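You operate a simulated robot arm through the tools that you are given. There is no shell and no other tool.

You are at the controls of a simulated robot arm. One attempt, no reset.

Task
Rivet the steel bracket in the press with one stroke.
Fine: lever up and the bed slid out again at the end. Where these are worked on the way, their far stop is far enough and under half their travel is too little: sliding bed.

It is judged by the outcome, as a careful person would: the job done as asked, and still so three seconds after it is handed in. It fails if anything else is knocked over, pushed out of place, dropped, spilled or broken.

Robot
A 7-joint arm with a two-finger parallel gripper, fixed in place. Base frame: the origin is on the floor under the middle of its stand, x ahead of it, y to its left, z up. Lengths are in mm, angles in degrees, forces in N, time in s.
It reaches about 910 mm from its shoulder. Its first joint turns from -166.0 to 166.0 degrees. Payload 3.43 kg.
The tool frame sits at the grasp point between the pads (the TCP): z along the fingers, y along the line on which they close. The tips reach 30 mm beyond it. The gripper opens to 94 mm. The fingers are 28 mm wide and 10 mm thick; the gripper's body (50 by 96 mm) begins 55 mm behind the TCP.
Orientation is told as [roll, pitch, yaw] about the base's x, y, z axes, in that order, counted from this pose: with the fingers straight down and closing along the base's y, the tool's x points along the base's -x, its y along +y and its z along -z.

Tools
- The arm moves only by the tool move_arm. Its argument "steps" is text: rows parted by semicolons, each of 7 numbers parted by spaces: the shift along the base's x, y, z in mm, then the turn, a rotation vector about the base's x, y, z in degrees, then the opening in per cent of the stroke, from 0 (shut) to 100 (fully open). In form: x y z ax ay az fingers; .... A call has 1 to 20 rows; each row is the pose to reach, as a shift and turn from the pose commanded when the call began. Rows are played at 5 a second. More than 50 mm and 8.6 degrees between two rows, or a gripper value outside its range, and nothing of the call is played. Where a pose cannot be reached the arm comes as near as it can. A force on the tool above 90 N (or 10 N above the force at the start of the call, whichever is more), or a blocked arm, ends the call early, and 0.2 s more pass. The fingers move at their own pace (about 45 mm/s each) and stop on an object; they squeeze with about 43 N. The grip force told is the motor's: it shows also when the fingers shut on nothing. Time passes only in rows, and 0.2 s behind the last, so rows that repeat a pose let the fingers close. The reply holds the time, the measured pose of the TCP, the force on the tool along the base axes, the opening and the grip force, in the units named above and with some noise, with the torque about the TCP (base axes, N m) and any sound that the robot's microphone picked up, and new pictures: "views" is both (left out), scene, wrist or none.
- Cameras (640 x 400 px; columns grow to the right, rows downward): "scene" is fixed at [220.1, -652.2, 1632.1]; the picture's right is [0.61, -0.79, 0.00], its down [-0.53, -0.41, -0.74] and it looks along [0.59, 0.46, -0.67] (base axes); focal length 286 px, centre (320, 200). "wrist" rides on the gripper at [76, 14, -103] in the tool frame; the picture's right is [-0.18, 0.98, 0.00], its down [-0.75, -0.14, -0.64] and it looks along [-0.63, -0.12, 0.77] (tool axes); focal length 243 px, centre (320, 200). There is no depth. A picture from a camera that has moved, and an enlarged one, comes with that camera's place and axes in the base frame and with its lens.
- move_column(by): slides the trunk up (or, below 0, down) by that many mm; the arm rides with it, the base frame stays. It gives what a move gives, with no picture.
- close_up(camera, box): a new picture of the part [left, top, right, bottom] of that camera's present view, enlarged. No time passes.
- job_done(): hands the job in; it is judged then, once.

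Places have to be worked out from the pictures, the camera data and where the tool is seen. Open the gripper and draw the arm clear of the work before you hand the job in, unless the task says otherwise.

The tools are called after "Call:" by a JSON object that holds its "api" and its "payload". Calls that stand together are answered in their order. move_arm: Moves the arm, as the interface text tells. Its arguments: {"type":"object","properties":{"steps":{"type":"string"},"views":{"type":"string","enum":["both","scene","wrist","none"]}},"required":["steps"]} The other tools are called the same way: move_column (by) moves the trunk up or down; close_up (camera, box) takes an enlarged picture of a part of a camera's view; job_done () hands the job in.

At the start:

```text
t: 0.0
ee_pos: [364.2, -303.1, 1411.1]
ee_rot: [0.0, 0.0, 0.1]
ft_force: [1.3, -0.6, -0.3]
ft_torque: [0.0, 0.03, -0.02]
opening: 94.1
gripper_force: 0.0
trunk travel left (down, up): [-525.0, 85.0]
```

scene: 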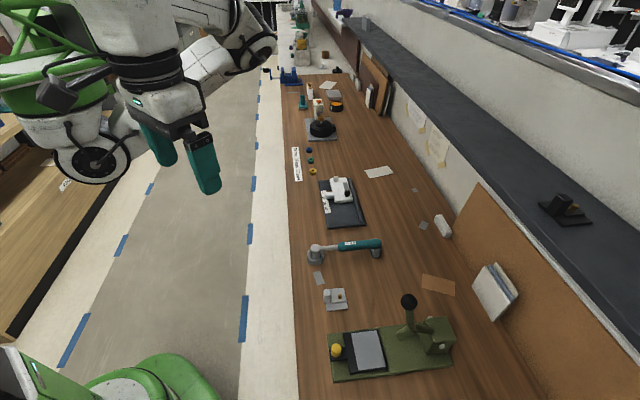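
wrist: 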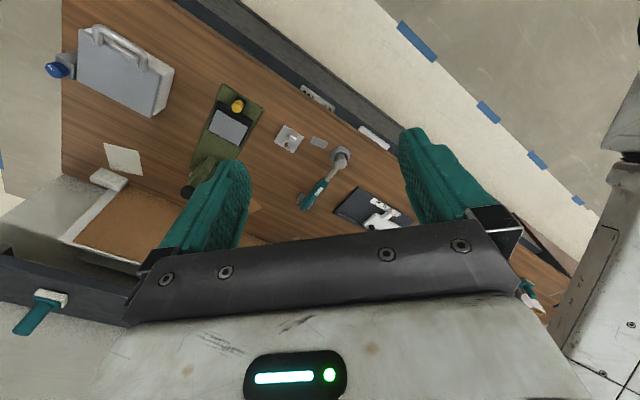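

The scene shows a green press base with a lever (black ball), a yellow knob at the bed, and a bracket lying beside it. I'll take enlarged views before moving.

Call:
{"api": "close_up", "payload": {"camera": "scene", "box": [290, 270, 480, 400]}}

Call:
{"api": "close_up", "payload": {"camera": "wrist", "box": [160, 70, 380, 220]}}

Call:
{"api": "close_up", "payload": {"camera": "scene", "box": [270, 60, 470, 300]}}

```text
3.08 times, centred on (385, 335) of scene
camera zoom: at [220.1, -652.2, 1632.1], right [0.61, -0.79, 0.0], down [-0.53, -0.41, -0.74], along [0.59, 0.46, -0.67], focal length 879 px, centre (120, -215)
```

zoom: 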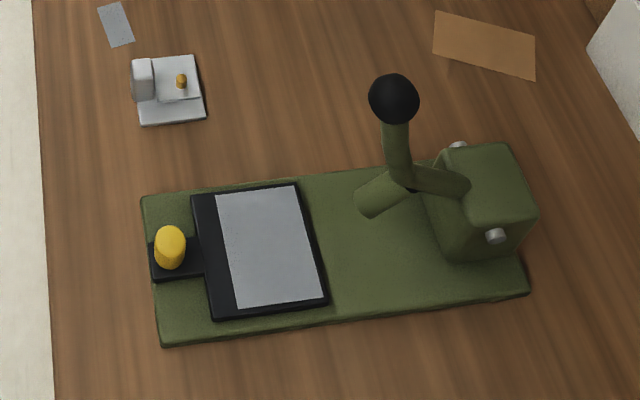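

```text
2.67 times, centred on (270, 145) of wrist
camera zoom: at [288.4, -289.3, 1515.1], right [0.18, 0.98, 0.0], down [0.75, -0.14, 0.64], along [0.63, -0.12, -0.77], focal length 647 px, centre (453, 347)
```

zoom: 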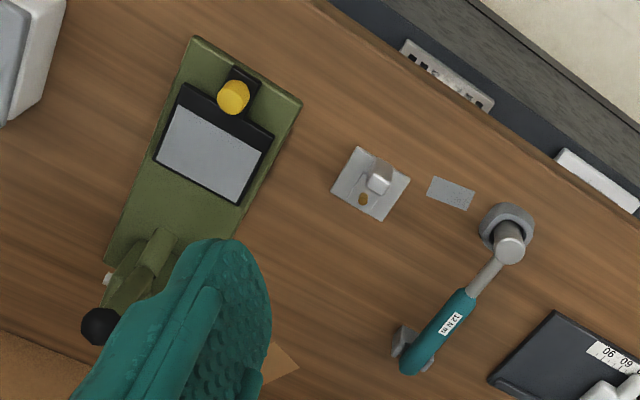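

```text
1.67 times, centred on (370, 180) of scene
camera zoom: at [220.1, -652.2, 1632.1], right [0.61, -0.79, 0.0], down [-0.53, -0.41, -0.74], along [0.59, 0.46, -0.67], focal length 476 px, centre (237, 233)
```

zoom: 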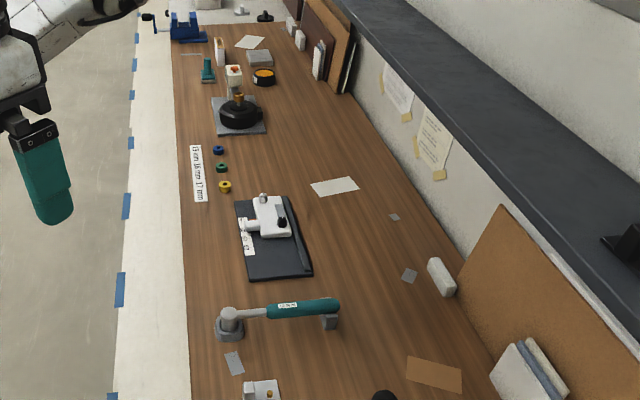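

The bench runs diagonally (front edge about 595 mm from my base, normal ≈ [0.68, -0.73]). I estimate the yellow bed knob at (450,-520,928), the lever ball at (544,-615,1119), the bracket at (571,-433,890) and the table at z≈886. I'll lower the trunk while the tool is still in front of the bench, then look closer.

Call:
{"api": "move_column", "payload": {"by": -200}}

```text
t: 2.2
ee_pos: [364.4, -303.2, 1210.9]
ee_rot: [0.0, 0.0, -0.1]
ft_force: [0.0, -0.2, 0.4]
ft_torque: [0.0, 0.05, -0.01]
opening: 93.7
gripper_force: 0.1
trunk travel left (down, up): [-325.0, 285.0]
```

The trunk is lowered with no contact. Next I'll turn the gripper toward the bench (yaw about -45°) while staying put, to look at the press and bracket.

Call:
{"api": "move_arm", "payload": {"steps": "0 0 0 0 0 -8 100; 0 0 0 0 0 -16 100; 0 0 0 0 0 -24 100; 0 0 0 0 0 -32 100; 0 0 0 0 0 -40 100; 0 0 0 0 0 -46 100; 0 0 0 0 0 -46 100", "views": "both"}}

```text
t: 3.8
ee_pos: [364.3, -302.6, 1210.8]
ee_rot: [0.0, 0.0, -45.9]
ft_force: [0.1, 0.5, 0.9]
ft_torque: [0.0, 0.02, 0.01]
opening: 93.6
gripper_force: 0.0
trunk travel left (down, up): [-325.0, 285.0]
camera wrist: at [321.8, -238.4, 1315.3], right [0.84, 0.55, 0.0], down [0.42, -0.64, 0.64], along [0.35, -0.54, -0.77], focal length 243 px, centre (320, 200)
```

scene: 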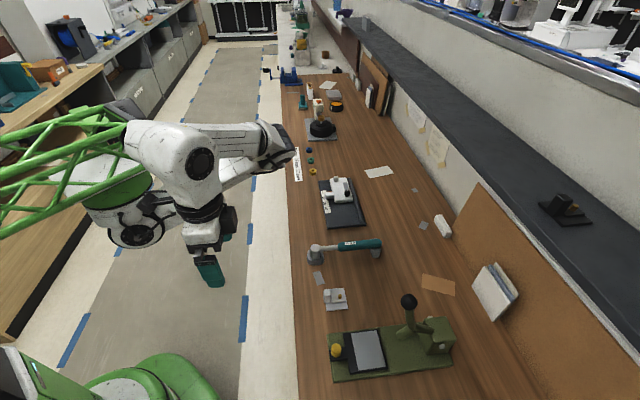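
wrist: 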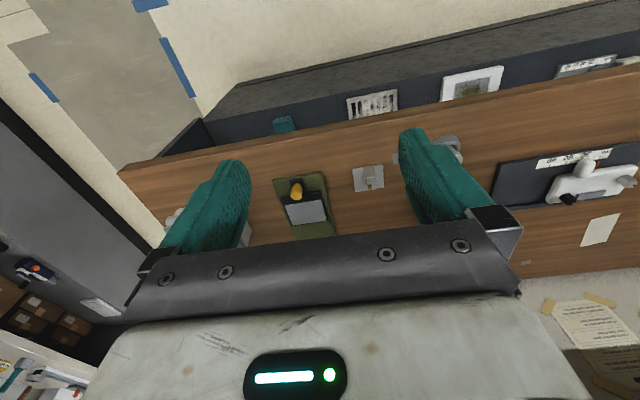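

The view is now aligned with the bench. I'll enlarge the press and bracket area in the wrist view.

Call:
{"api": "close_up", "payload": {"camera": "wrist", "box": [250, 150, 410, 250]}}

Call:
{"api": "close_up", "payload": {"camera": "scene", "box": [310, 280, 400, 340]}}

Call:
{"api": "close_up", "payload": {"camera": "scene", "box": [380, 285, 470, 390]}}

```text
4.00 times, centred on (330, 200) of wrist
camera zoom: at [321.8, -238.4, 1315.3], right [0.84, 0.55, 0.0], down [0.42, -0.64, 0.64], along [0.35, -0.54, -0.77], focal length 970 px, centre (280, 200)
```

zoom: 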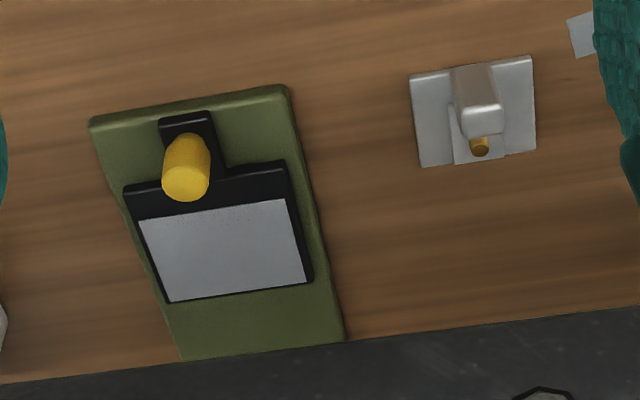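

```text
6.67 times, centred on (355, 310) of scene
camera zoom: at [220.1, -652.2, 1632.1], right [0.61, -0.79, 0.0], down [-0.53, -0.41, -0.74], along [0.59, 0.46, -0.67], focal length 1904 px, centre (87, -533)
```

zoom: 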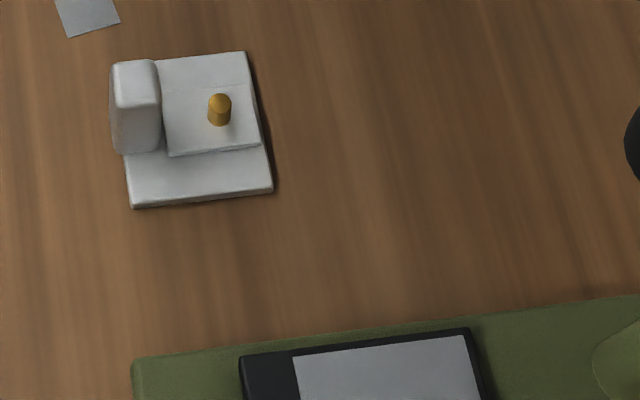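

```text
3.81 times, centred on (425, 338) of scene
camera zoom: at [220.1, -652.2, 1632.1], right [0.61, -0.79, 0.0], down [-0.53, -0.41, -0.74], along [0.59, 0.46, -0.67], focal length 1088 px, centre (-80, -324)
```

zoom: 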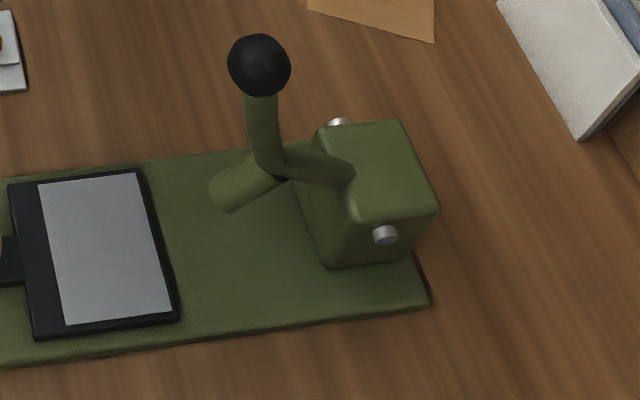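

Working in bench coordinates, with e1 pointing away from me and e2 to the left, the press axis is at e2≈-37, the bed plate spans e1 711–798, and the bracket is centred at about e1 708, e2 110. I need to see how the punch and lever are built, so I'll move to a side viewpoint above the bracket.

Call:
{"api": "move_arm", "payload": {"steps": "30 -23 -10 0 0 -7.5 100; 60 -45 -20 0 0 -15 100; 90 -68 -40 0 0 -22.5 100; 120 -90 -60 0 0 -30 100; 150 -113 -80 0 0 -37.5 100; 181 -136 -100 0 0 -45 100; 181 -136 -100 0 0 -45 100", "views": "both"}}

```text
t: 5.4
ee_pos: [544.7, -436.1, 1108.2]
ee_rot: [0.0, 0.1, -90.9]
ft_force: [-0.1, -0.7, 0.5]
ft_torque: [-0.02, -0.01, 0.02]
opening: 93.9
gripper_force: 0.1
trunk travel left (down, up): [-325.0, 285.0]
camera wrist: at [561.4, -360.8, 1212.5], right [0.98, -0.2, 0.0], down [-0.15, -0.75, 0.64], along [-0.13, -0.63, -0.77], focal length 243 px, centre (320, 200)
```

scene: 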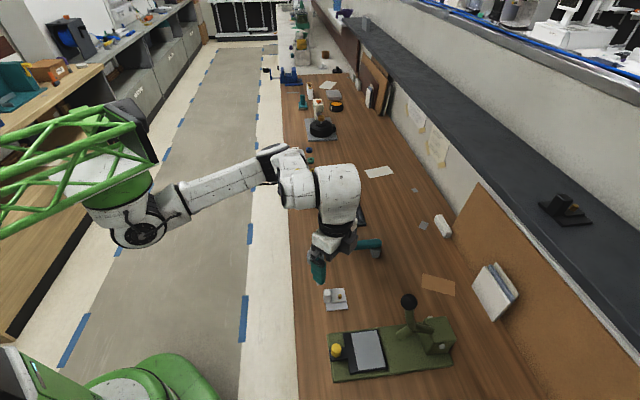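
wrist: 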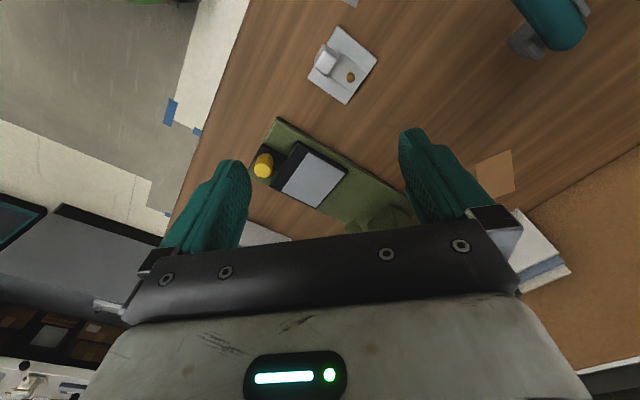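

The gripper body hides the press head, so I'll tilt the gripper about base x to point the wrist camera more horizontally at the punch and lever.

Call:
{"api": "move_arm", "payload": {"steps": "0 0 -10 -8 0 0 100; 0 0 -20 -16 0 0 100; 0 0 -30 -24 0 0 100; 0 0 -40 -31 0 0 100; 0 0 -40 -31 0 0 100", "views": "wrist"}}

Call:
{"api": "close_up", "payload": {"camera": "wrist", "box": [230, 60, 430, 230]}}

```text
t: 6.6
ee_pos: [545.7, -437.8, 1069.4]
ee_rot: [0.6, -31.1, -91.1]
ft_force: [-0.8, -0.2, 1.2]
ft_torque: [-0.03, -0.03, -0.01]
opening: 94.1
gripper_force: 0.1
trunk travel left (down, up): [-325.0, 285.0]
camera wrist: at [561.0, -320.8, 1119.1], right [0.98, -0.17, 0.1], down [-0.15, -0.31, 0.94], along [-0.13, -0.93, -0.33], focal length 243 px, centre (320, 200)
```

wrist: 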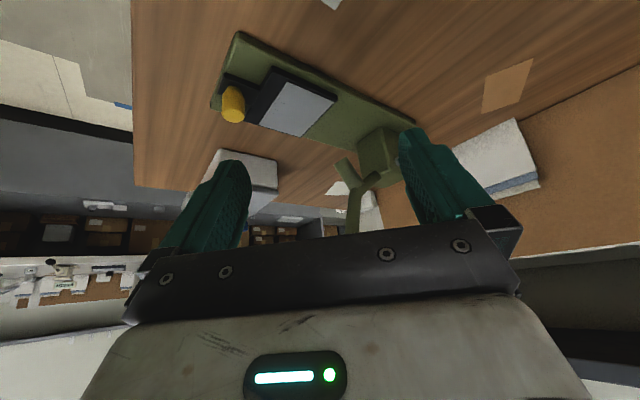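

```text
2.35 times, centred on (330, 145) of wrist
camera zoom: at [561.0, -320.8, 1119.1], right [0.98, -0.17, 0.1], down [-0.15, -0.31, 0.94], along [-0.13, -0.93, -0.33], focal length 571 px, centre (296, 329)
```

zoom: 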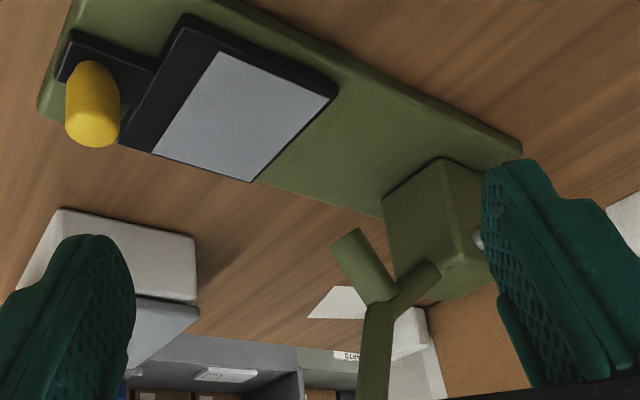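

Now I understand the press. The punch is rigid on the lever, with its tip at about e1 835, z 961, and the pivot at about e1 928, z 948. Pulling the ball toward me by about 30° brings the punch vertical at e1≈841. I'll untilt and return to yaw -46° above the bracket to inspect its tab.

Call:
{"api": "move_arm", "payload": {"steps": "0 0 10 8 0 0 100; 0 0 20 16 0 0 100; 0 0 30 24 0 0 100; 0 0 30 31 0 0 100; 0 0 30 31 0 0 100", "views": "none"}}

Call:
{"api": "move_arm", "payload": {"steps": "2 4 0 0 0 8 100; 4 8 -10 0 0 16 100; 6 12 -20 0 0 24 100; 8 16 -30 0 0 32 100; 10 20 -40 0 0 40 100; 11 20 -50 0 0 45 100; 11 20 -50 0 0 45 100", "views": "both"}}

Call:
{"api": "close_up", "payload": {"camera": "wrist", "box": [230, 60, 420, 240]}}

```text
t: 7.8
ee_pos: [542.9, -437.6, 1101.2]
ee_rot: [0.0, 0.1, -91.0]
ft_force: [-0.4, -1.1, -0.2]
ft_torque: [0.02, -0.02, 0.0]
opening: 94.0
gripper_force: 0.1
trunk travel left (down, up): [-325.0, 285.0]
```

```text
t: 9.4
ee_pos: [556.8, -418.5, 1050.2]
ee_rot: [0.1, 0.0, -45.9]
ft_force: [0.7, 0.4, -0.4]
ft_torque: [0.0, 0.0, 0.0]
opening: 93.8
gripper_force: 0.0
trunk travel left (down, up): [-325.0, 285.0]
camera wrist: at [514.5, -355.0, 1155.2], right [0.83, 0.55, 0.0], down [0.42, -0.64, 0.64], along [0.35, -0.54, -0.77], focal length 243 px, centre (320, 200)
```

scene: 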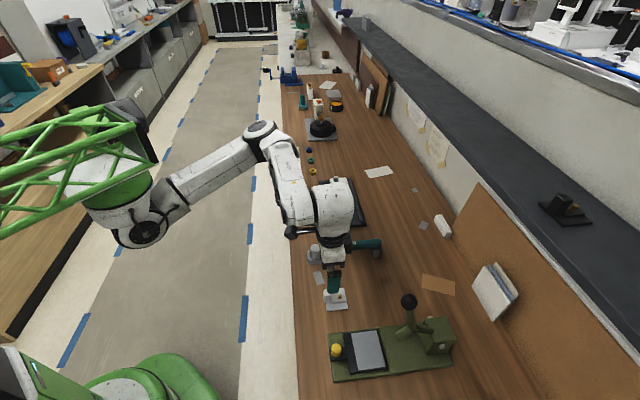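
wrist: 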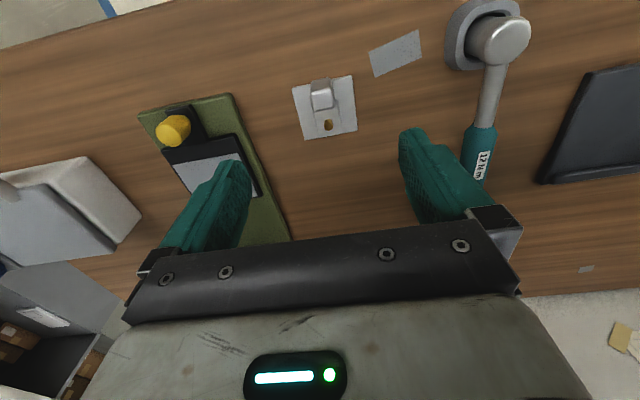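

```text
2.22 times, centred on (325, 150) of wrist
camera zoom: at [514.5, -355.0, 1155.2], right [0.83, 0.55, 0.0], down [0.42, -0.64, 0.64], along [0.35, -0.54, -0.77], focal length 539 px, centre (309, 311)
```

zoom: 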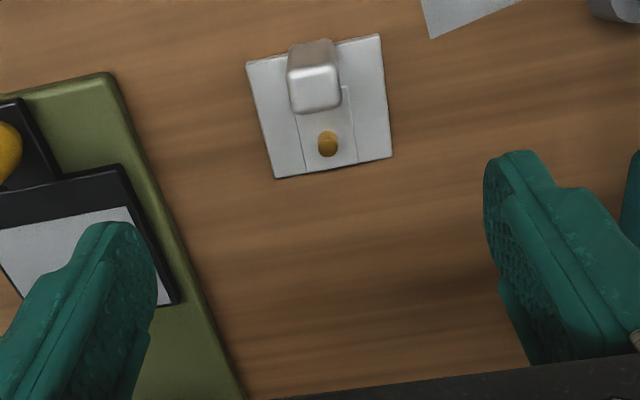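

The tab is clearly visible below the gripper. I'll zoom further into it to measure the tab and rivet.

Call:
{"api": "close_up", "payload": {"camera": "wrist", "box": [280, 65, 370, 145]}}

Call:
{"api": "close_up", "payload": {"camera": "wrist", "box": [130, 85, 270, 200]}}

```text
5.00 times, centred on (325, 105) of wrist
camera zoom: at [514.5, -355.0, 1155.2], right [0.83, 0.55, 0.0], down [0.42, -0.64, 0.64], along [0.35, -0.54, -0.77], focal length 1213 px, centre (295, 675)
```

zoom: 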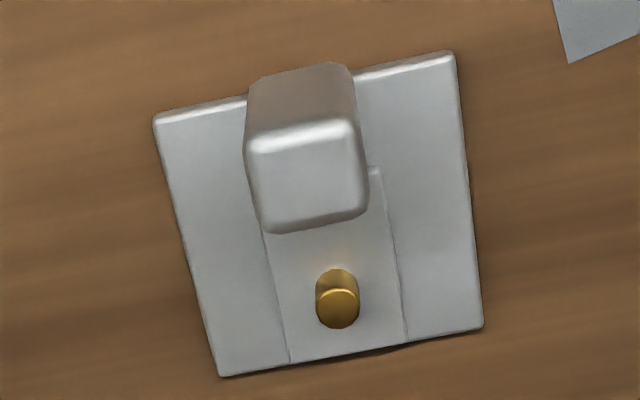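

```text
3.48 times, centred on (200, 142) of wrist
camera zoom: at [514.5, -355.0, 1155.2], right [0.83, 0.55, 0.0], down [0.42, -0.64, 0.64], along [0.35, -0.54, -0.77], focal length 844 px, centre (737, 400)
```

zoom: 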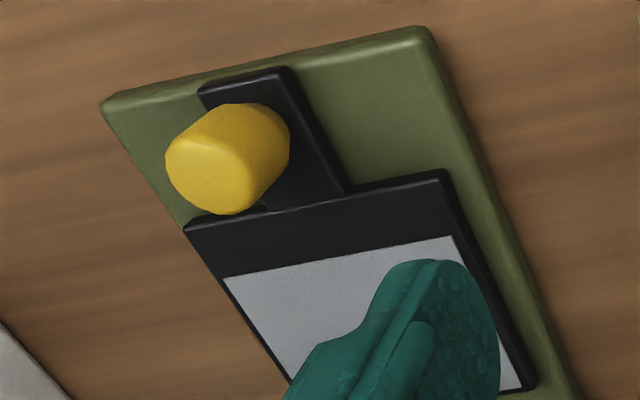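

Measurements so far, in bench coordinates:

| Feature | e1 | e2 | z | Notes |
|---|---|---|---|---|
| Tab | 685 | 111 | top 924 | about 20 mm wide |
| Rivet | 720 | 111 | – | – |
| Knob | 685 | -38 | top ~940 | Ø25 mm |

Before loading, I'll test the bed slide empty to learn its travel. I'll approach the knob with the gripper tilted 30° so the wrist stays clear of the lever.

Call:
{"api": "move_arm", "payload": {"steps": "-28 -23.5 0 -5.4 -5.2 0 70; -56 -47 -10 -10.8 -10.4 0 60; -85 -70.5 -20 -16.1 -15.6 0 60; -113 -94 -40 -21.5 -20.9 0 60; -113 -94 -40 -21.5 -20.9 0 60", "views": "both"}}

Call:
{"api": "close_up", "payload": {"camera": "wrist", "box": [220, 40, 420, 240]}}

```text
t: 10.6
ee_pos: [442.5, -508.1, 1010.8]
ee_rot: [0.1, -30.1, -45.9]
ft_force: [-0.9, 0.0, -0.2]
ft_torque: [0.0, 0.0, 0.01]
opening: 56.5
gripper_force: 0.0
trunk travel left (down, up): [-325.0, 285.0]
camera wrist: at [371.5, -415.1, 1062.6], right [0.82, 0.57, 0.09], down [0.13, -0.34, 0.93], along [0.56, -0.75, -0.35], focal length 243 px, centre (320, 200)
```

scene: 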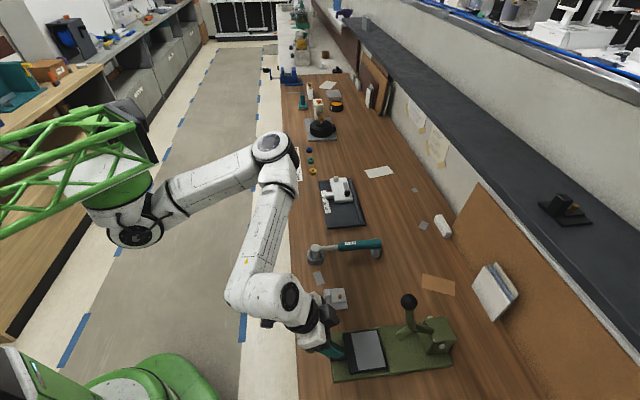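
wrist: 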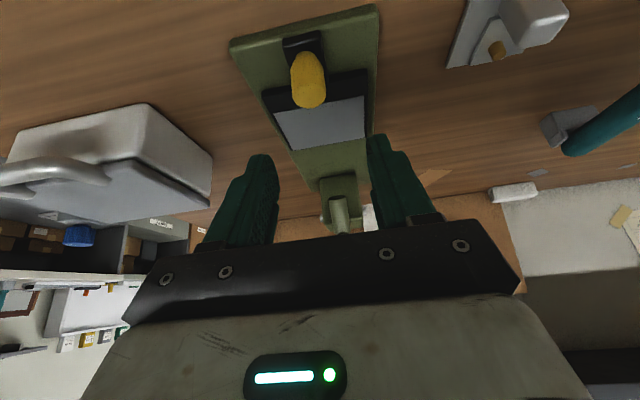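

```text
2.00 times, centred on (320, 140) of wrist
camera zoom: at [371.5, -415.1, 1062.6], right [0.82, 0.57, 0.09], down [0.13, -0.34, 0.93], along [0.56, -0.75, -0.35], focal length 485 px, centre (320, 320)
```

zoom: 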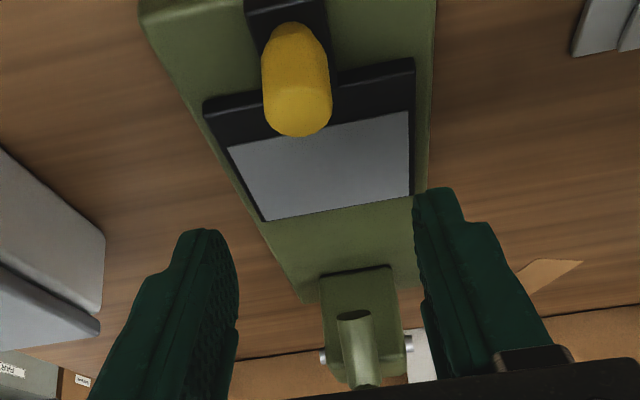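

The knob is centred between the fingers, at about e2 -38.5. I'll descend straight to it, keeping z≈942, and check before closing.

Call:
{"api": "move_arm", "payload": {"steps": "1 -4.8 -23 0 0 0 60; 1 -4.8 -46 0 0 0 60; 1 -4.8 -62 0 0 0 60; 1 -4.8 -68 0 0 0 60; 1 -4.8 -68 0 0 0 60", "views": "both"}}

Call:
{"api": "close_up", "payload": {"camera": "wrist", "box": [220, 40, 420, 240]}}

Call:
{"api": "close_up", "payload": {"camera": "scene", "box": [290, 280, 470, 400]}}

```text
t: 11.8
ee_pos: [444.4, -515.9, 944.2]
ee_rot: [0.1, -30.0, -46.0]
ft_force: [0.1, -0.2, 0.2]
ft_torque: [-0.01, 0.01, 0.03]
opening: 56.3
gripper_force: 0.0
trunk travel left (down, up): [-325.0, 285.0]
camera wrist: at [373.4, -422.3, 996.8], right [0.82, 0.57, 0.09], down [0.13, -0.34, 0.93], along [0.56, -0.75, -0.35], focal length 243 px, centre (320, 200)
```

scene: 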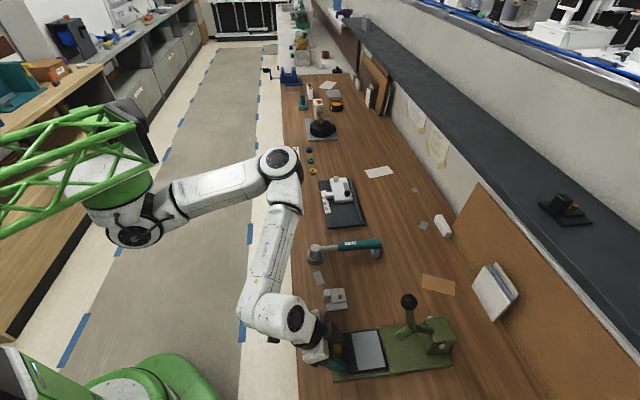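
wrist: 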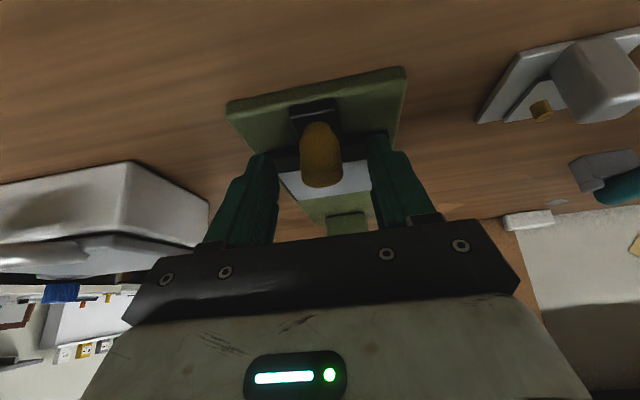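

```text
2.00 times, centred on (320, 140) of wrist
camera zoom: at [373.4, -422.3, 996.8], right [0.82, 0.57, 0.09], down [0.13, -0.34, 0.93], along [0.56, -0.75, -0.35], focal length 485 px, centre (320, 320)
```

zoom: 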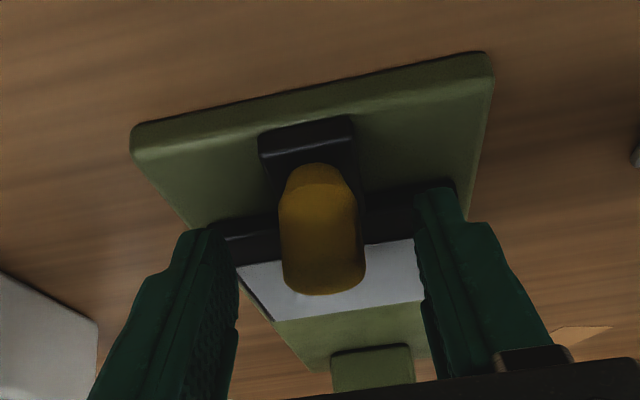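

```text
3.33 times, centred on (380, 340) of scene
camera zoom: at [220.1, -652.2, 1632.1], right [0.61, -0.79, 0.0], down [-0.53, -0.41, -0.74], along [0.59, 0.46, -0.67], focal length 952 px, centre (120, -267)
```

zoom: 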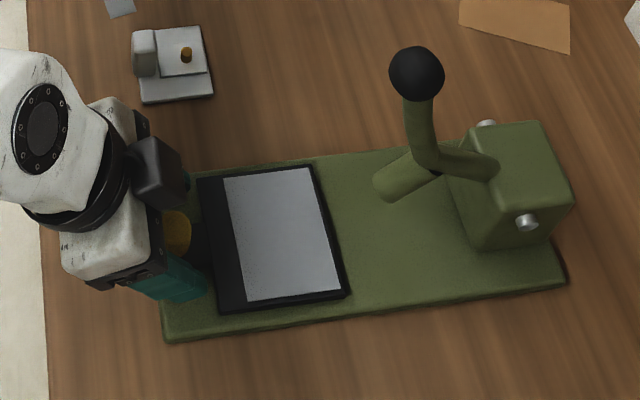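

The knob sits centrally between the fingers. I'll close on it.

Call:
{"api": "move_arm", "payload": {"steps": "0 0 0 0 0 0 0; 0 0 0 0 0 0 0; 0 0 0 0 0 0 0; 0 0 0 0 0 0 0", "views": "none"}}

```text
t: 12.8
ee_pos: [444.7, -515.2, 945.2]
ee_rot: [0.2, -30.1, -46.0]
ft_force: [5.4, 6.8, 1.3]
ft_torque: [-0.24, 0.3, 0.09]
opening: 23.5
gripper_force: 44.7
trunk travel left (down, up): [-325.0, 285.0]
```

The knob is gripped at 23.5 mm with about 8 N of side force. I'll slide the bed inward along e1 by 45 mm and watch the force.

Call:
{"api": "move_arm", "payload": {"steps": "7 -7.2 0 0 0 0 0; 14 -14.4 0 0 0 0 0; 20.9 -21.5 0 0 0 0 0; 27.8 -28.7 0 0 0 0 0; 31.3 -32.3 0 0 0 0 0", "views": "scene"}}

```text
t: 14.0
ee_pos: [477.6, -547.6, 944.7]
ee_rot: [0.4, -30.2, -45.7]
ft_force: [24.8, 26.5, 24.8]
ft_torque: [0.02, 0.14, 0.21]
opening: 23.5
gripper_force: 45.5
trunk travel left (down, up): [-325.0, 285.0]
```

scene: 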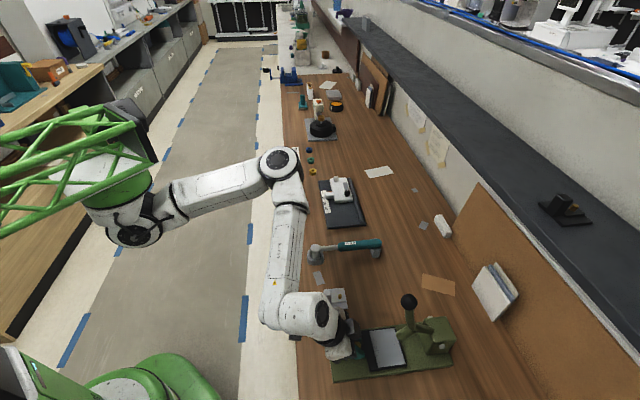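

The bed slid about 46 mm with only around 2 N along the axis. Side force (~36 N toward +e2) and an upward force built up, so the true axis leans slightly to +e2 of my path. I'll relieve the side and vertical load with a small correction.

Call:
{"api": "move_arm", "payload": {"steps": "0.7 0.7 1 0 0 0 0; 0.7 0.7 1 0 0 0 0", "views": "none"}}

```text
t: 14.6
ee_pos: [478.5, -546.9, 944.5]
ee_rot: [0.4, -30.2, -45.9]
ft_force: [24.1, 22.0, 14.8]
ft_torque: [-0.61, -0.73, 0.36]
opening: 23.5
gripper_force: 45.0
trunk travel left (down, up): [-325.0, 285.0]
```

Vertical load dropped about 10 N per mm and side load more slowly, so I'll apply a further correction.

Call:
{"api": "move_arm", "payload": {"steps": "1.1 1.0 0.7 0 0 0 0; 2.1 2.1 1.4 0 0 0 0; 2.1 2.1 1.4 0 0 0 0", "views": "none"}}

```text
t: 15.4
ee_pos: [475.4, -547.6, 943.7]
ee_rot: [0.0, -29.8, -46.1]
ft_force: [12.7, 9.3, -2.4]
ft_torque: [-0.45, -0.38, 0.21]
opening: 23.4
gripper_force: 45.3
trunk travel left (down, up): [-325.0, 285.0]
```

Side load is down to about 16 N and vertical near zero. The measured travel direction is close to -45°, so I'll continue along [0.707, -0.707] by another 20 mm.

Call:
{"api": "move_arm", "payload": {"steps": "5.7 -4.7 0 0 0 0 0; 11 -10 0 0 0 0 0; 14.6 -13.6 0 0 0 0 0; 14.6 -13.6 0 0 0 0 0", "views": "scene"}}

Call:
{"api": "close_up", "payload": {"camera": "scene", "box": [290, 280, 470, 400]}}

```text
t: 16.4
ee_pos: [490.3, -559.8, 944.3]
ee_rot: [-0.1, -29.7, -46.2]
ft_force: [-0.8, 2.2, -20.5]
ft_torque: [-0.39, 0.5, -0.07]
opening: 23.5
gripper_force: 45.2
trunk travel left (down, up): [-325.0, 285.0]
```

scene: 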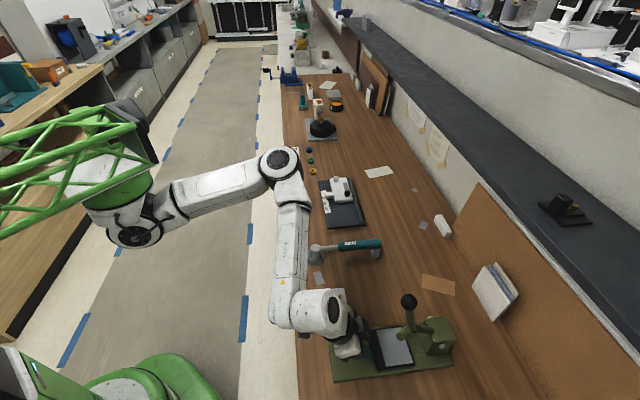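

```text
3.33 times, centred on (380, 340) of scene
camera zoom: at [220.1, -652.2, 1632.1], right [0.61, -0.79, 0.0], down [-0.53, -0.41, -0.74], along [0.59, 0.46, -0.67], focal length 952 px, centre (120, -267)
```

zoom: 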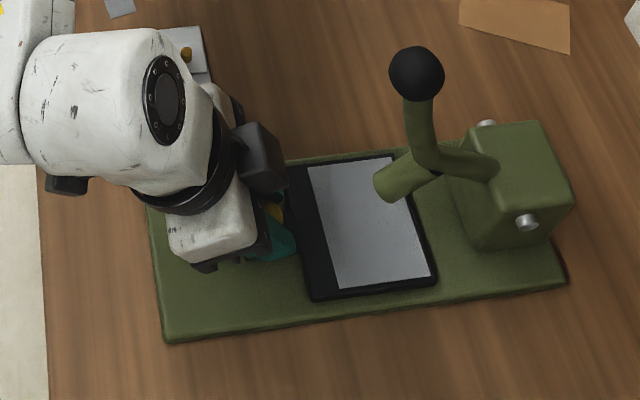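

The bed has moved about 64 mm and is still free, with only some vertical load from my z offset. I'll correct z slightly and continue in small steps toward the stop.

Call:
{"api": "move_arm", "payload": {"steps": "3.5 -3.5 -1.2 0 0 0 0; 7 -7 -1.5 0 0 0 0; 10.5 -10.5 -1.5 0 0 0 0; 14 -14 -1.5 0 0 0 0; 14 -14 -1.5 0 0 0 0", "views": "none"}}

```text
t: 17.6
ee_pos: [505.5, -576.0, 944.7]
ee_rot: [0.1, -30.1, -46.2]
ft_force: [-6.9, 0.8, -5.2]
ft_torque: [-0.38, 0.29, -0.5]
opening: 23.4
gripper_force: 45.1
trunk travel left (down, up): [-325.0, 285.0]
```

It is now at about 86 mm with only about 5 N of resistance. I'll take a few more small steps and look.

Call:
{"api": "move_arm", "payload": {"steps": "2 -2 0 0 0 0 0; 4 -4 0 0 0 0 0; 6 -6 0 0 0 0 0; 6 -6 0 0 0 0 0", "views": "scene"}}

Call:
{"api": "close_up", "payload": {"camera": "scene", "box": [290, 280, 470, 400]}}

```text
t: 18.6
ee_pos: [506.9, -577.3, 944.5]
ee_rot: [0.1, -29.6, -46.3]
ft_force: [-37.0, 57.4, 24.3]
ft_torque: [0.87, 1.26, 0.15]
opening: 23.6
gripper_force: 44.7
trunk travel left (down, up): [-325.0, 285.0]
```

scene: 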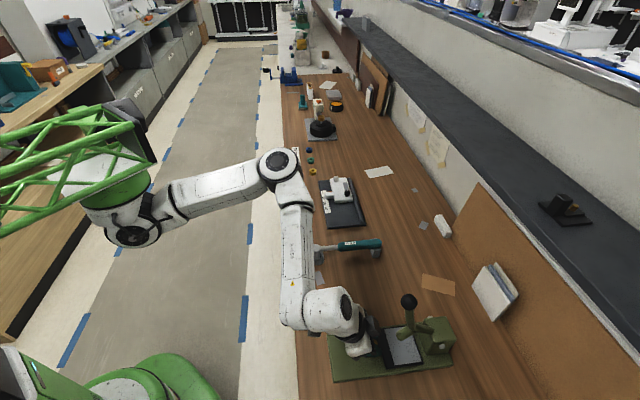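

```text
3.33 times, centred on (380, 340) of scene
camera zoom: at [220.1, -652.2, 1632.1], right [0.61, -0.79, 0.0], down [-0.53, -0.41, -0.74], along [0.59, 0.46, -0.67], focal length 952 px, centre (120, -267)
```

zoom: 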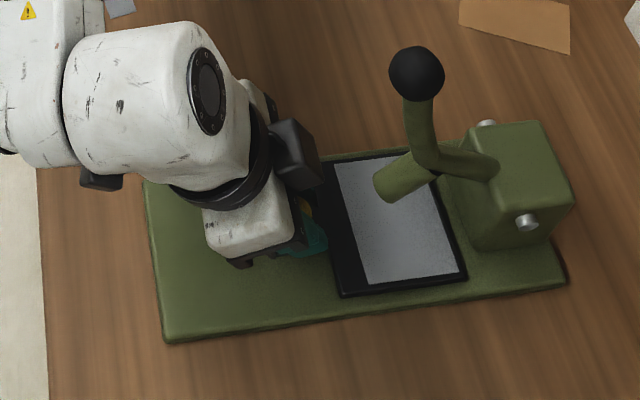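

Axial force rose to about 67 N at roughly 88 mm, so that is the far stop, and the base hasn't shifted. I'll relax the push, release the knob, retreat and check the punch against the pad.

Call:
{"api": "move_arm", "payload": {"steps": "-2.5 2.5 -1 0 0 0 0; -5 5 -1 0 0 0 0; -5 5 -1 0 0 0 0", "views": "none"}}

Call:
{"api": "move_arm", "payload": {"steps": "0 0 0 0 0 0 60; 0 0 0 0 0 0 60; 0 0 0 0 0 0 60; -7 7 17 0 0 0 60; -14 14 34 0 0 0 60; -21 21 51 0 0 0 60; -28 28 68 0 0 0 60; -28 28 68 0 0 0 60", "views": "both"}}

Call:
{"api": "close_up", "payload": {"camera": "wrist", "box": [220, 40, 420, 240]}}

Call:
{"api": "close_up", "payload": {"camera": "scene", "box": [350, 280, 470, 400]}}

```text
t: 19.4
ee_pos: [507.3, -577.9, 942.7]
ee_rot: [-0.1, -30.4, -46.0]
ft_force: [-15.8, -7.0, 6.6]
ft_torque: [0.15, -0.22, -0.15]
opening: 23.1
gripper_force: 45.4
trunk travel left (down, up): [-325.0, 285.0]
```

```text
t: 21.2
ee_pos: [478.8, -548.5, 1011.2]
ee_rot: [0.1, -30.1, -46.0]
ft_force: [0.5, 0.7, 0.0]
ft_torque: [-0.03, -0.01, -0.02]
opening: 56.5
gripper_force: 0.1
trunk travel left (down, up): [-325.0, 285.0]
camera wrist: at [408.6, -454.4, 1062.9], right [0.82, 0.57, 0.09], down [0.13, -0.34, 0.93], along [0.56, -0.75, -0.35], focal length 243 px, centre (320, 200)
```

scene: 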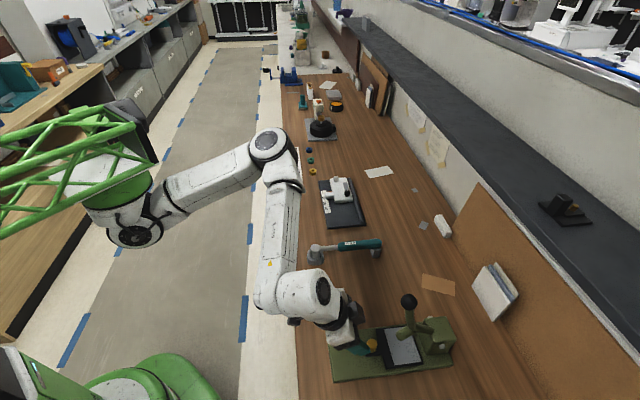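
wrist: 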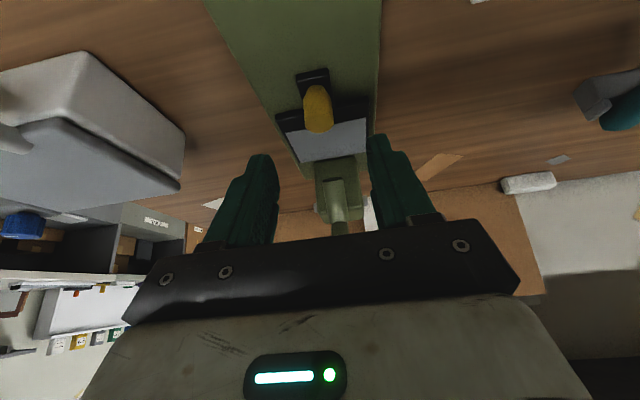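

```text
2.00 times, centred on (320, 140) of wrist
camera zoom: at [408.6, -454.4, 1062.9], right [0.82, 0.57, 0.09], down [0.13, -0.34, 0.93], along [0.56, -0.75, -0.35], focal length 485 px, centre (320, 320)
```

zoom: 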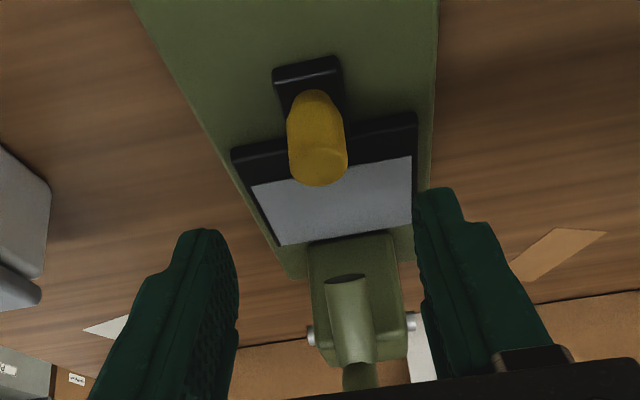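

```text
3.33 times, centred on (410, 340) of scene
camera zoom: at [220.1, -652.2, 1632.1], right [0.61, -0.79, 0.0], down [-0.53, -0.41, -0.74], along [0.59, 0.46, -0.67], focal length 952 px, centre (20, -267)
```

zoom: 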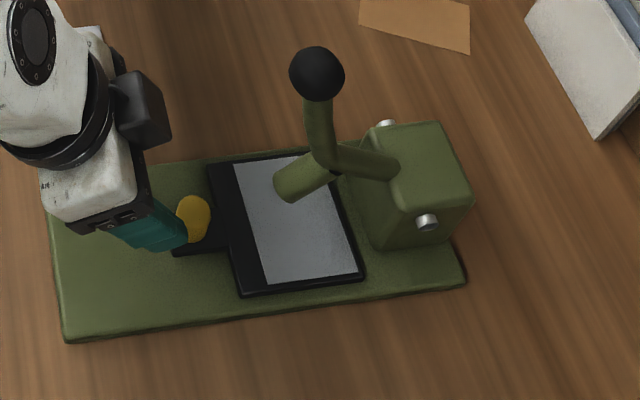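

The bed stays at its inner stop, the pad now spans about e1 819–884, and the punch tip is at about e1 834, z 959. I'll zoom in to check whether the gray pad is flush with the black frame.

Call:
{"api": "close_up", "payload": {"camera": "scene", "box": [384, 320, 464, 375]}}

Call:
{"api": "close_up", "payload": {"camera": "wrist", "box": [270, 60, 380, 170]}}

```text
7.27 times, centred on (424, 348) of scene
camera zoom: at [220.1, -652.2, 1632.1], right [0.61, -0.79, 0.0], down [-0.53, -0.41, -0.74], along [0.59, 0.46, -0.67], focal length 2078 px, centre (-436, -873)
```

zoom: 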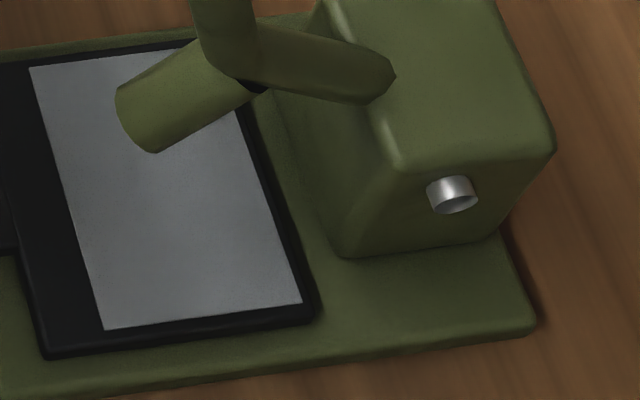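

```text
3.64 times, centred on (325, 115) of wrist
camera zoom: at [408.6, -454.4, 1062.9], right [0.82, 0.57, 0.09], down [0.13, -0.34, 0.93], along [0.56, -0.75, -0.35], focal length 882 px, centre (302, 509)
```

zoom: 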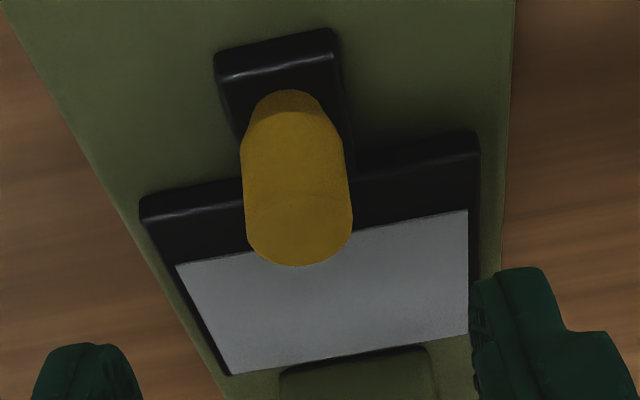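

The pad looks flush with the frame. The bed axis is exactly at -45° in base coordinates, with 88 mm of travel. In that frame (f1 outward, f2 left) the press axis is at f2≈-49.9, and the punch meets the work at f1≈842 with the bed in. So the rivet should sit at f1≈755 with the bed out. I'll regrip the knob to pull the bed back out.

Call:
{"api": "move_arm", "payload": {"steps": "7 -7 -17 0 0 0 60; 14 -14 -34 0 0 0 60; 21 -21 -51 0 0 0 60; 28 -28 -67 0 0 0 60; 28 -28 -67 0 0 0 60; 28 -28 -67 0 0 0 0; 28 -28 -67 0 0 0 0; 28 -28 -67 0 0 0 0; 28 -28 -67 0 0 0 0", "views": "none"}}

```text
t: 23.2
ee_pos: [506.2, -577.1, 943.7]
ee_rot: [0.0, -29.9, -46.0]
ft_force: [-5.9, -8.1, -3.1]
ft_torque: [0.19, -0.14, 0.2]
opening: 23.8
gripper_force: 44.5
trunk travel left (down, up): [-325.0, 285.0]
```

The knob is held again with small forces. I'll pull the bed out along [-0.707, 0.707] by 80 mm.

Call:
{"api": "move_arm", "payload": {"steps": "-7 7 0 0 0 0 0; -14 14 0 0 0 0 0; -21 21 0 0 0 0 0; -28 28 0 0 0 0 0; -35 35 0 0 0 0 0; -42 42 0 0 0 0 0; -49 49 0 0 0 0 0; -56 56 0 0 0 0 0; -56 56 0 0 0 0 0", "views": "none"}}

```text
t: 25.2
ee_pos: [449.8, -521.0, 943.1]
ee_rot: [0.0, -30.0, -46.1]
ft_force: [-15.3, -18.0, -13.1]
ft_torque: [0.67, 0.02, 0.01]
opening: 23.6
gripper_force: 45.4
trunk travel left (down, up): [-325.0, 285.0]
```

The bed moves freely with a little side load. I'll continue the last few millimetres to the outer stop with a slight lateral correction.

Call:
{"api": "move_arm", "payload": {"steps": "-3.5 1.5 -0.8 0 0 0 0; -6 4 -0.8 0 0 0 0; -7.5 5.5 -0.8 0 0 0 0; -7.5 5.5 -0.8 0 0 0 0", "views": "scene"}}

Call:
{"api": "close_up", "payload": {"camera": "scene", "box": [290, 280, 470, 400]}}

```text
t: 26.2
ee_pos: [445.6, -517.5, 942.6]
ee_rot: [0.1, -30.2, -45.7]
ft_force: [5.3, -34.9, -13.9]
ft_torque: [-1.36, 0.18, 0.11]
opening: 23.6
gripper_force: 44.8
trunk travel left (down, up): [-325.0, 285.0]
```

scene: 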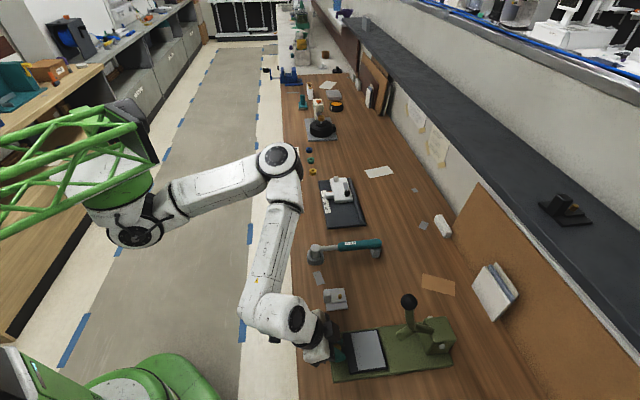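

```text
3.33 times, centred on (380, 340) of scene
camera zoom: at [220.1, -652.2, 1632.1], right [0.61, -0.79, 0.0], down [-0.53, -0.41, -0.74], along [0.59, 0.46, -0.67], focal length 952 px, centre (120, -267)
```

zoom: 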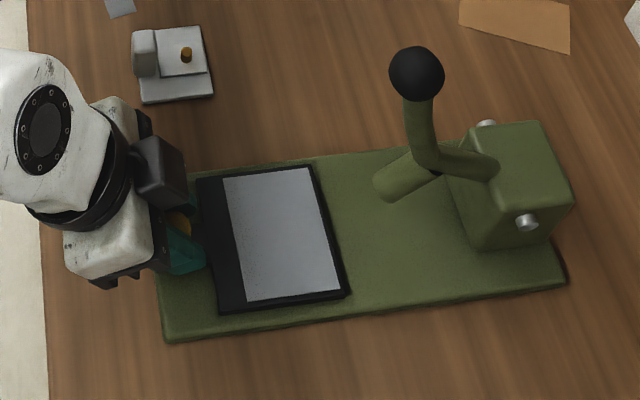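

The axial force is about 28 N, so the bed is at its outer stop and matches its initial picture position. I'll relax, release the knob and retreat up and back.

Call:
{"api": "move_arm", "payload": {"steps": "2 -2 1 0 0 0 0; 2 -2 1 0 0 0 60; 2 -2 1 0 0 0 60; 2 -2 1 0 0 0 60; -8 8 25 0 0 0 60; -18 18 50 0 0 0 60; -28 28 75 0 0 0 60; -28 28 100 0 0 0 60; -28 28 100 0 0 0 60", "views": "wrist"}}

```text
t: 28.2
ee_pos: [415.5, -486.1, 1040.6]
ee_rot: [0.1, -29.9, -46.1]
ft_force: [-0.1, 0.5, -1.0]
ft_torque: [0.01, 0.01, -0.03]
opening: 56.3
gripper_force: 0.1
trunk travel left (down, up): [-325.0, 285.0]
camera wrist: at [345.6, -392.3, 1092.5], right [0.82, 0.57, 0.09], down [0.13, -0.34, 0.93], along [0.56, -0.75, -0.35], focal length 243 px, centre (320, 200)
```

wrist: 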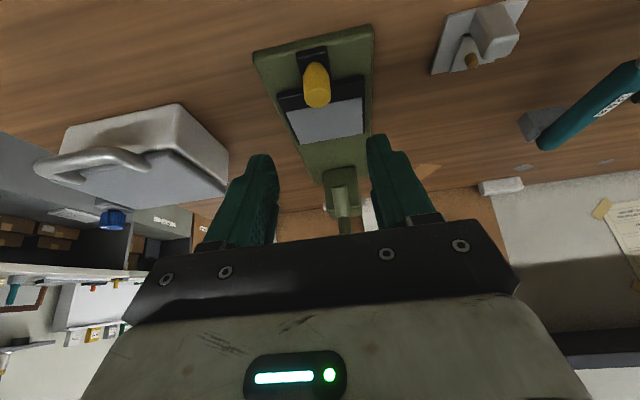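

The bed is released and out. Next I'll go above the bracket's tab with a slight 12° tilt and a yaw of -45°, which keeps the wrist clear of the lever later.

Call:
{"api": "move_arm", "payload": {"steps": "34.5 18.5 0 3.2 3.1 0.3 60; 69 37 -5 6.4 6.2 0.5 60; 104 55 -20 9.7 9.4 0.8 60; 138.4 73.5 -40 12.9 12.5 1.1 60; 138.4 73.5 -40 12.9 12.5 1.1 60; 138.4 73.5 -40 12.9 12.5 1.1 60", "views": "both"}}

Call:
{"api": "close_up", "payload": {"camera": "wrist", "box": [220, 40, 420, 240]}}

```text
t: 29.6
ee_pos: [551.6, -411.6, 1006.6]
ee_rot: [0.2, -12.0, -44.9]
ft_force: [0.4, 0.5, 0.2]
ft_torque: [0.02, -0.02, -0.01]
opening: 56.3
gripper_force: 0.0
trunk travel left (down, up): [-325.0, 285.0]
camera wrist: at [493.9, -334.2, 1091.7], right [0.82, 0.57, 0.04], down [0.33, -0.53, 0.78], along [0.47, -0.63, -0.62], focal length 243 px, centre (320, 200)
```

scene: 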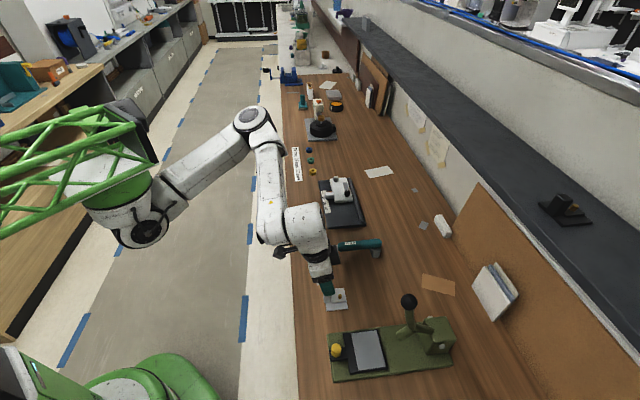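
wrist: 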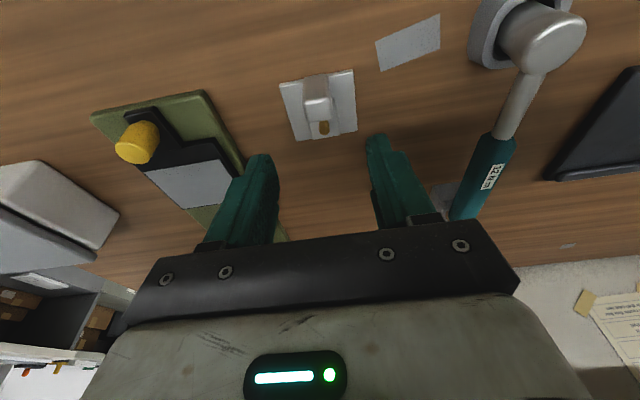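

```text
2.00 times, centred on (320, 140) of wrist
camera zoom: at [493.9, -334.2, 1091.7], right [0.82, 0.57, 0.04], down [0.33, -0.53, 0.78], along [0.47, -0.63, -0.62], focal length 485 px, centre (320, 320)
```

zoom: 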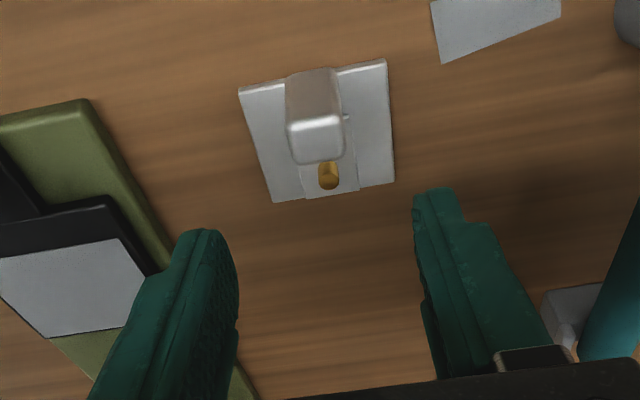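

The tab measures at f1≈687, f2≈99.5 and the gripper is centred over it. I'll descend in two stages, watching the measured height.

Call:
{"api": "move_arm", "payload": {"steps": "2 -1.3 -25 0 0 0 60; 2 -1.3 -50 0 0 0 60; 2 -1.3 -68 0 0 0 60; 2 -1.3 -68 0 0 0 60; 2 -1.3 -68 0 0 0 60", "views": "both"}}

Call:
{"api": "close_up", "payload": {"camera": "wrist", "box": [220, 40, 420, 240]}}

Call:
{"api": "close_up", "payload": {"camera": "scene", "box": [290, 240, 400, 330]}}

```text
t: 30.8
ee_pos: [554.2, -414.7, 937.0]
ee_rot: [0.2, -12.0, -44.8]
ft_force: [0.3, -0.2, 0.0]
ft_torque: [0.02, -0.03, -0.03]
opening: 56.4
gripper_force: 0.1
trunk travel left (down, up): [-325.0, 285.0]
camera wrist: at [498.2, -336.6, 1022.5], right [0.82, 0.57, 0.04], down [0.33, -0.53, 0.78], along [0.47, -0.63, -0.62], focal length 243 px, centre (320, 200)
```

scene: 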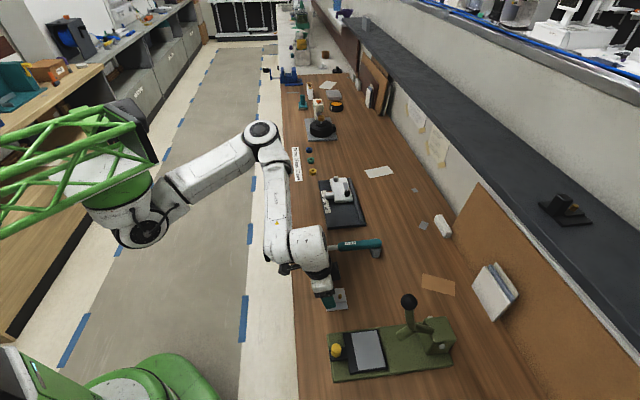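
wrist: 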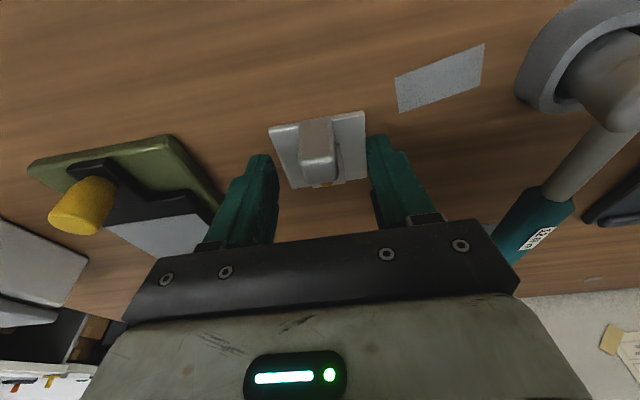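

```text
2.00 times, centred on (320, 140) of wrist
camera zoom: at [498.2, -336.6, 1022.5], right [0.82, 0.57, 0.04], down [0.33, -0.53, 0.78], along [0.47, -0.63, -0.62], focal length 485 px, centre (320, 320)
```

zoom: 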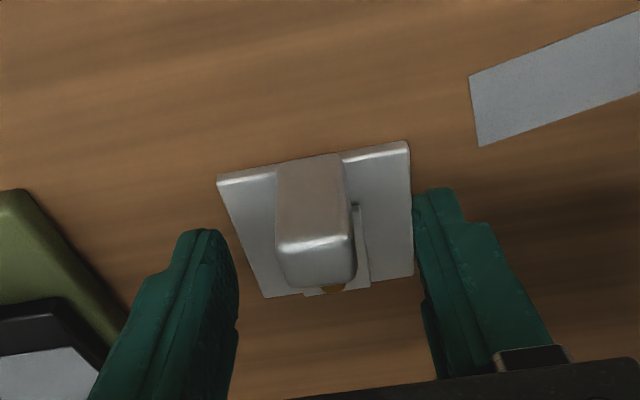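

```text
4.44 times, centred on (345, 285) of scene
camera zoom: at [220.1, -652.2, 1632.1], right [0.61, -0.79, 0.0], down [-0.53, -0.41, -0.74], along [0.59, 0.46, -0.67], focal length 1270 px, centre (209, -178)
```

zoom: 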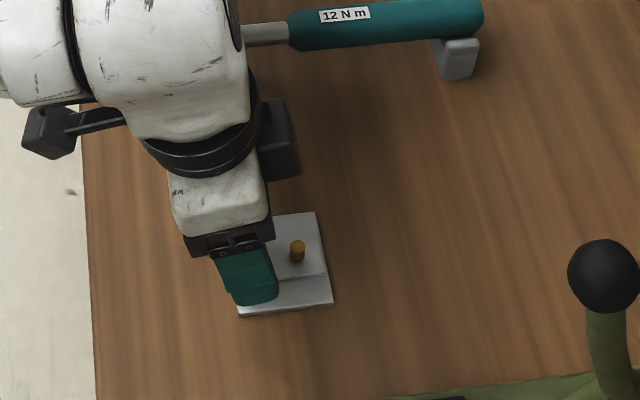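

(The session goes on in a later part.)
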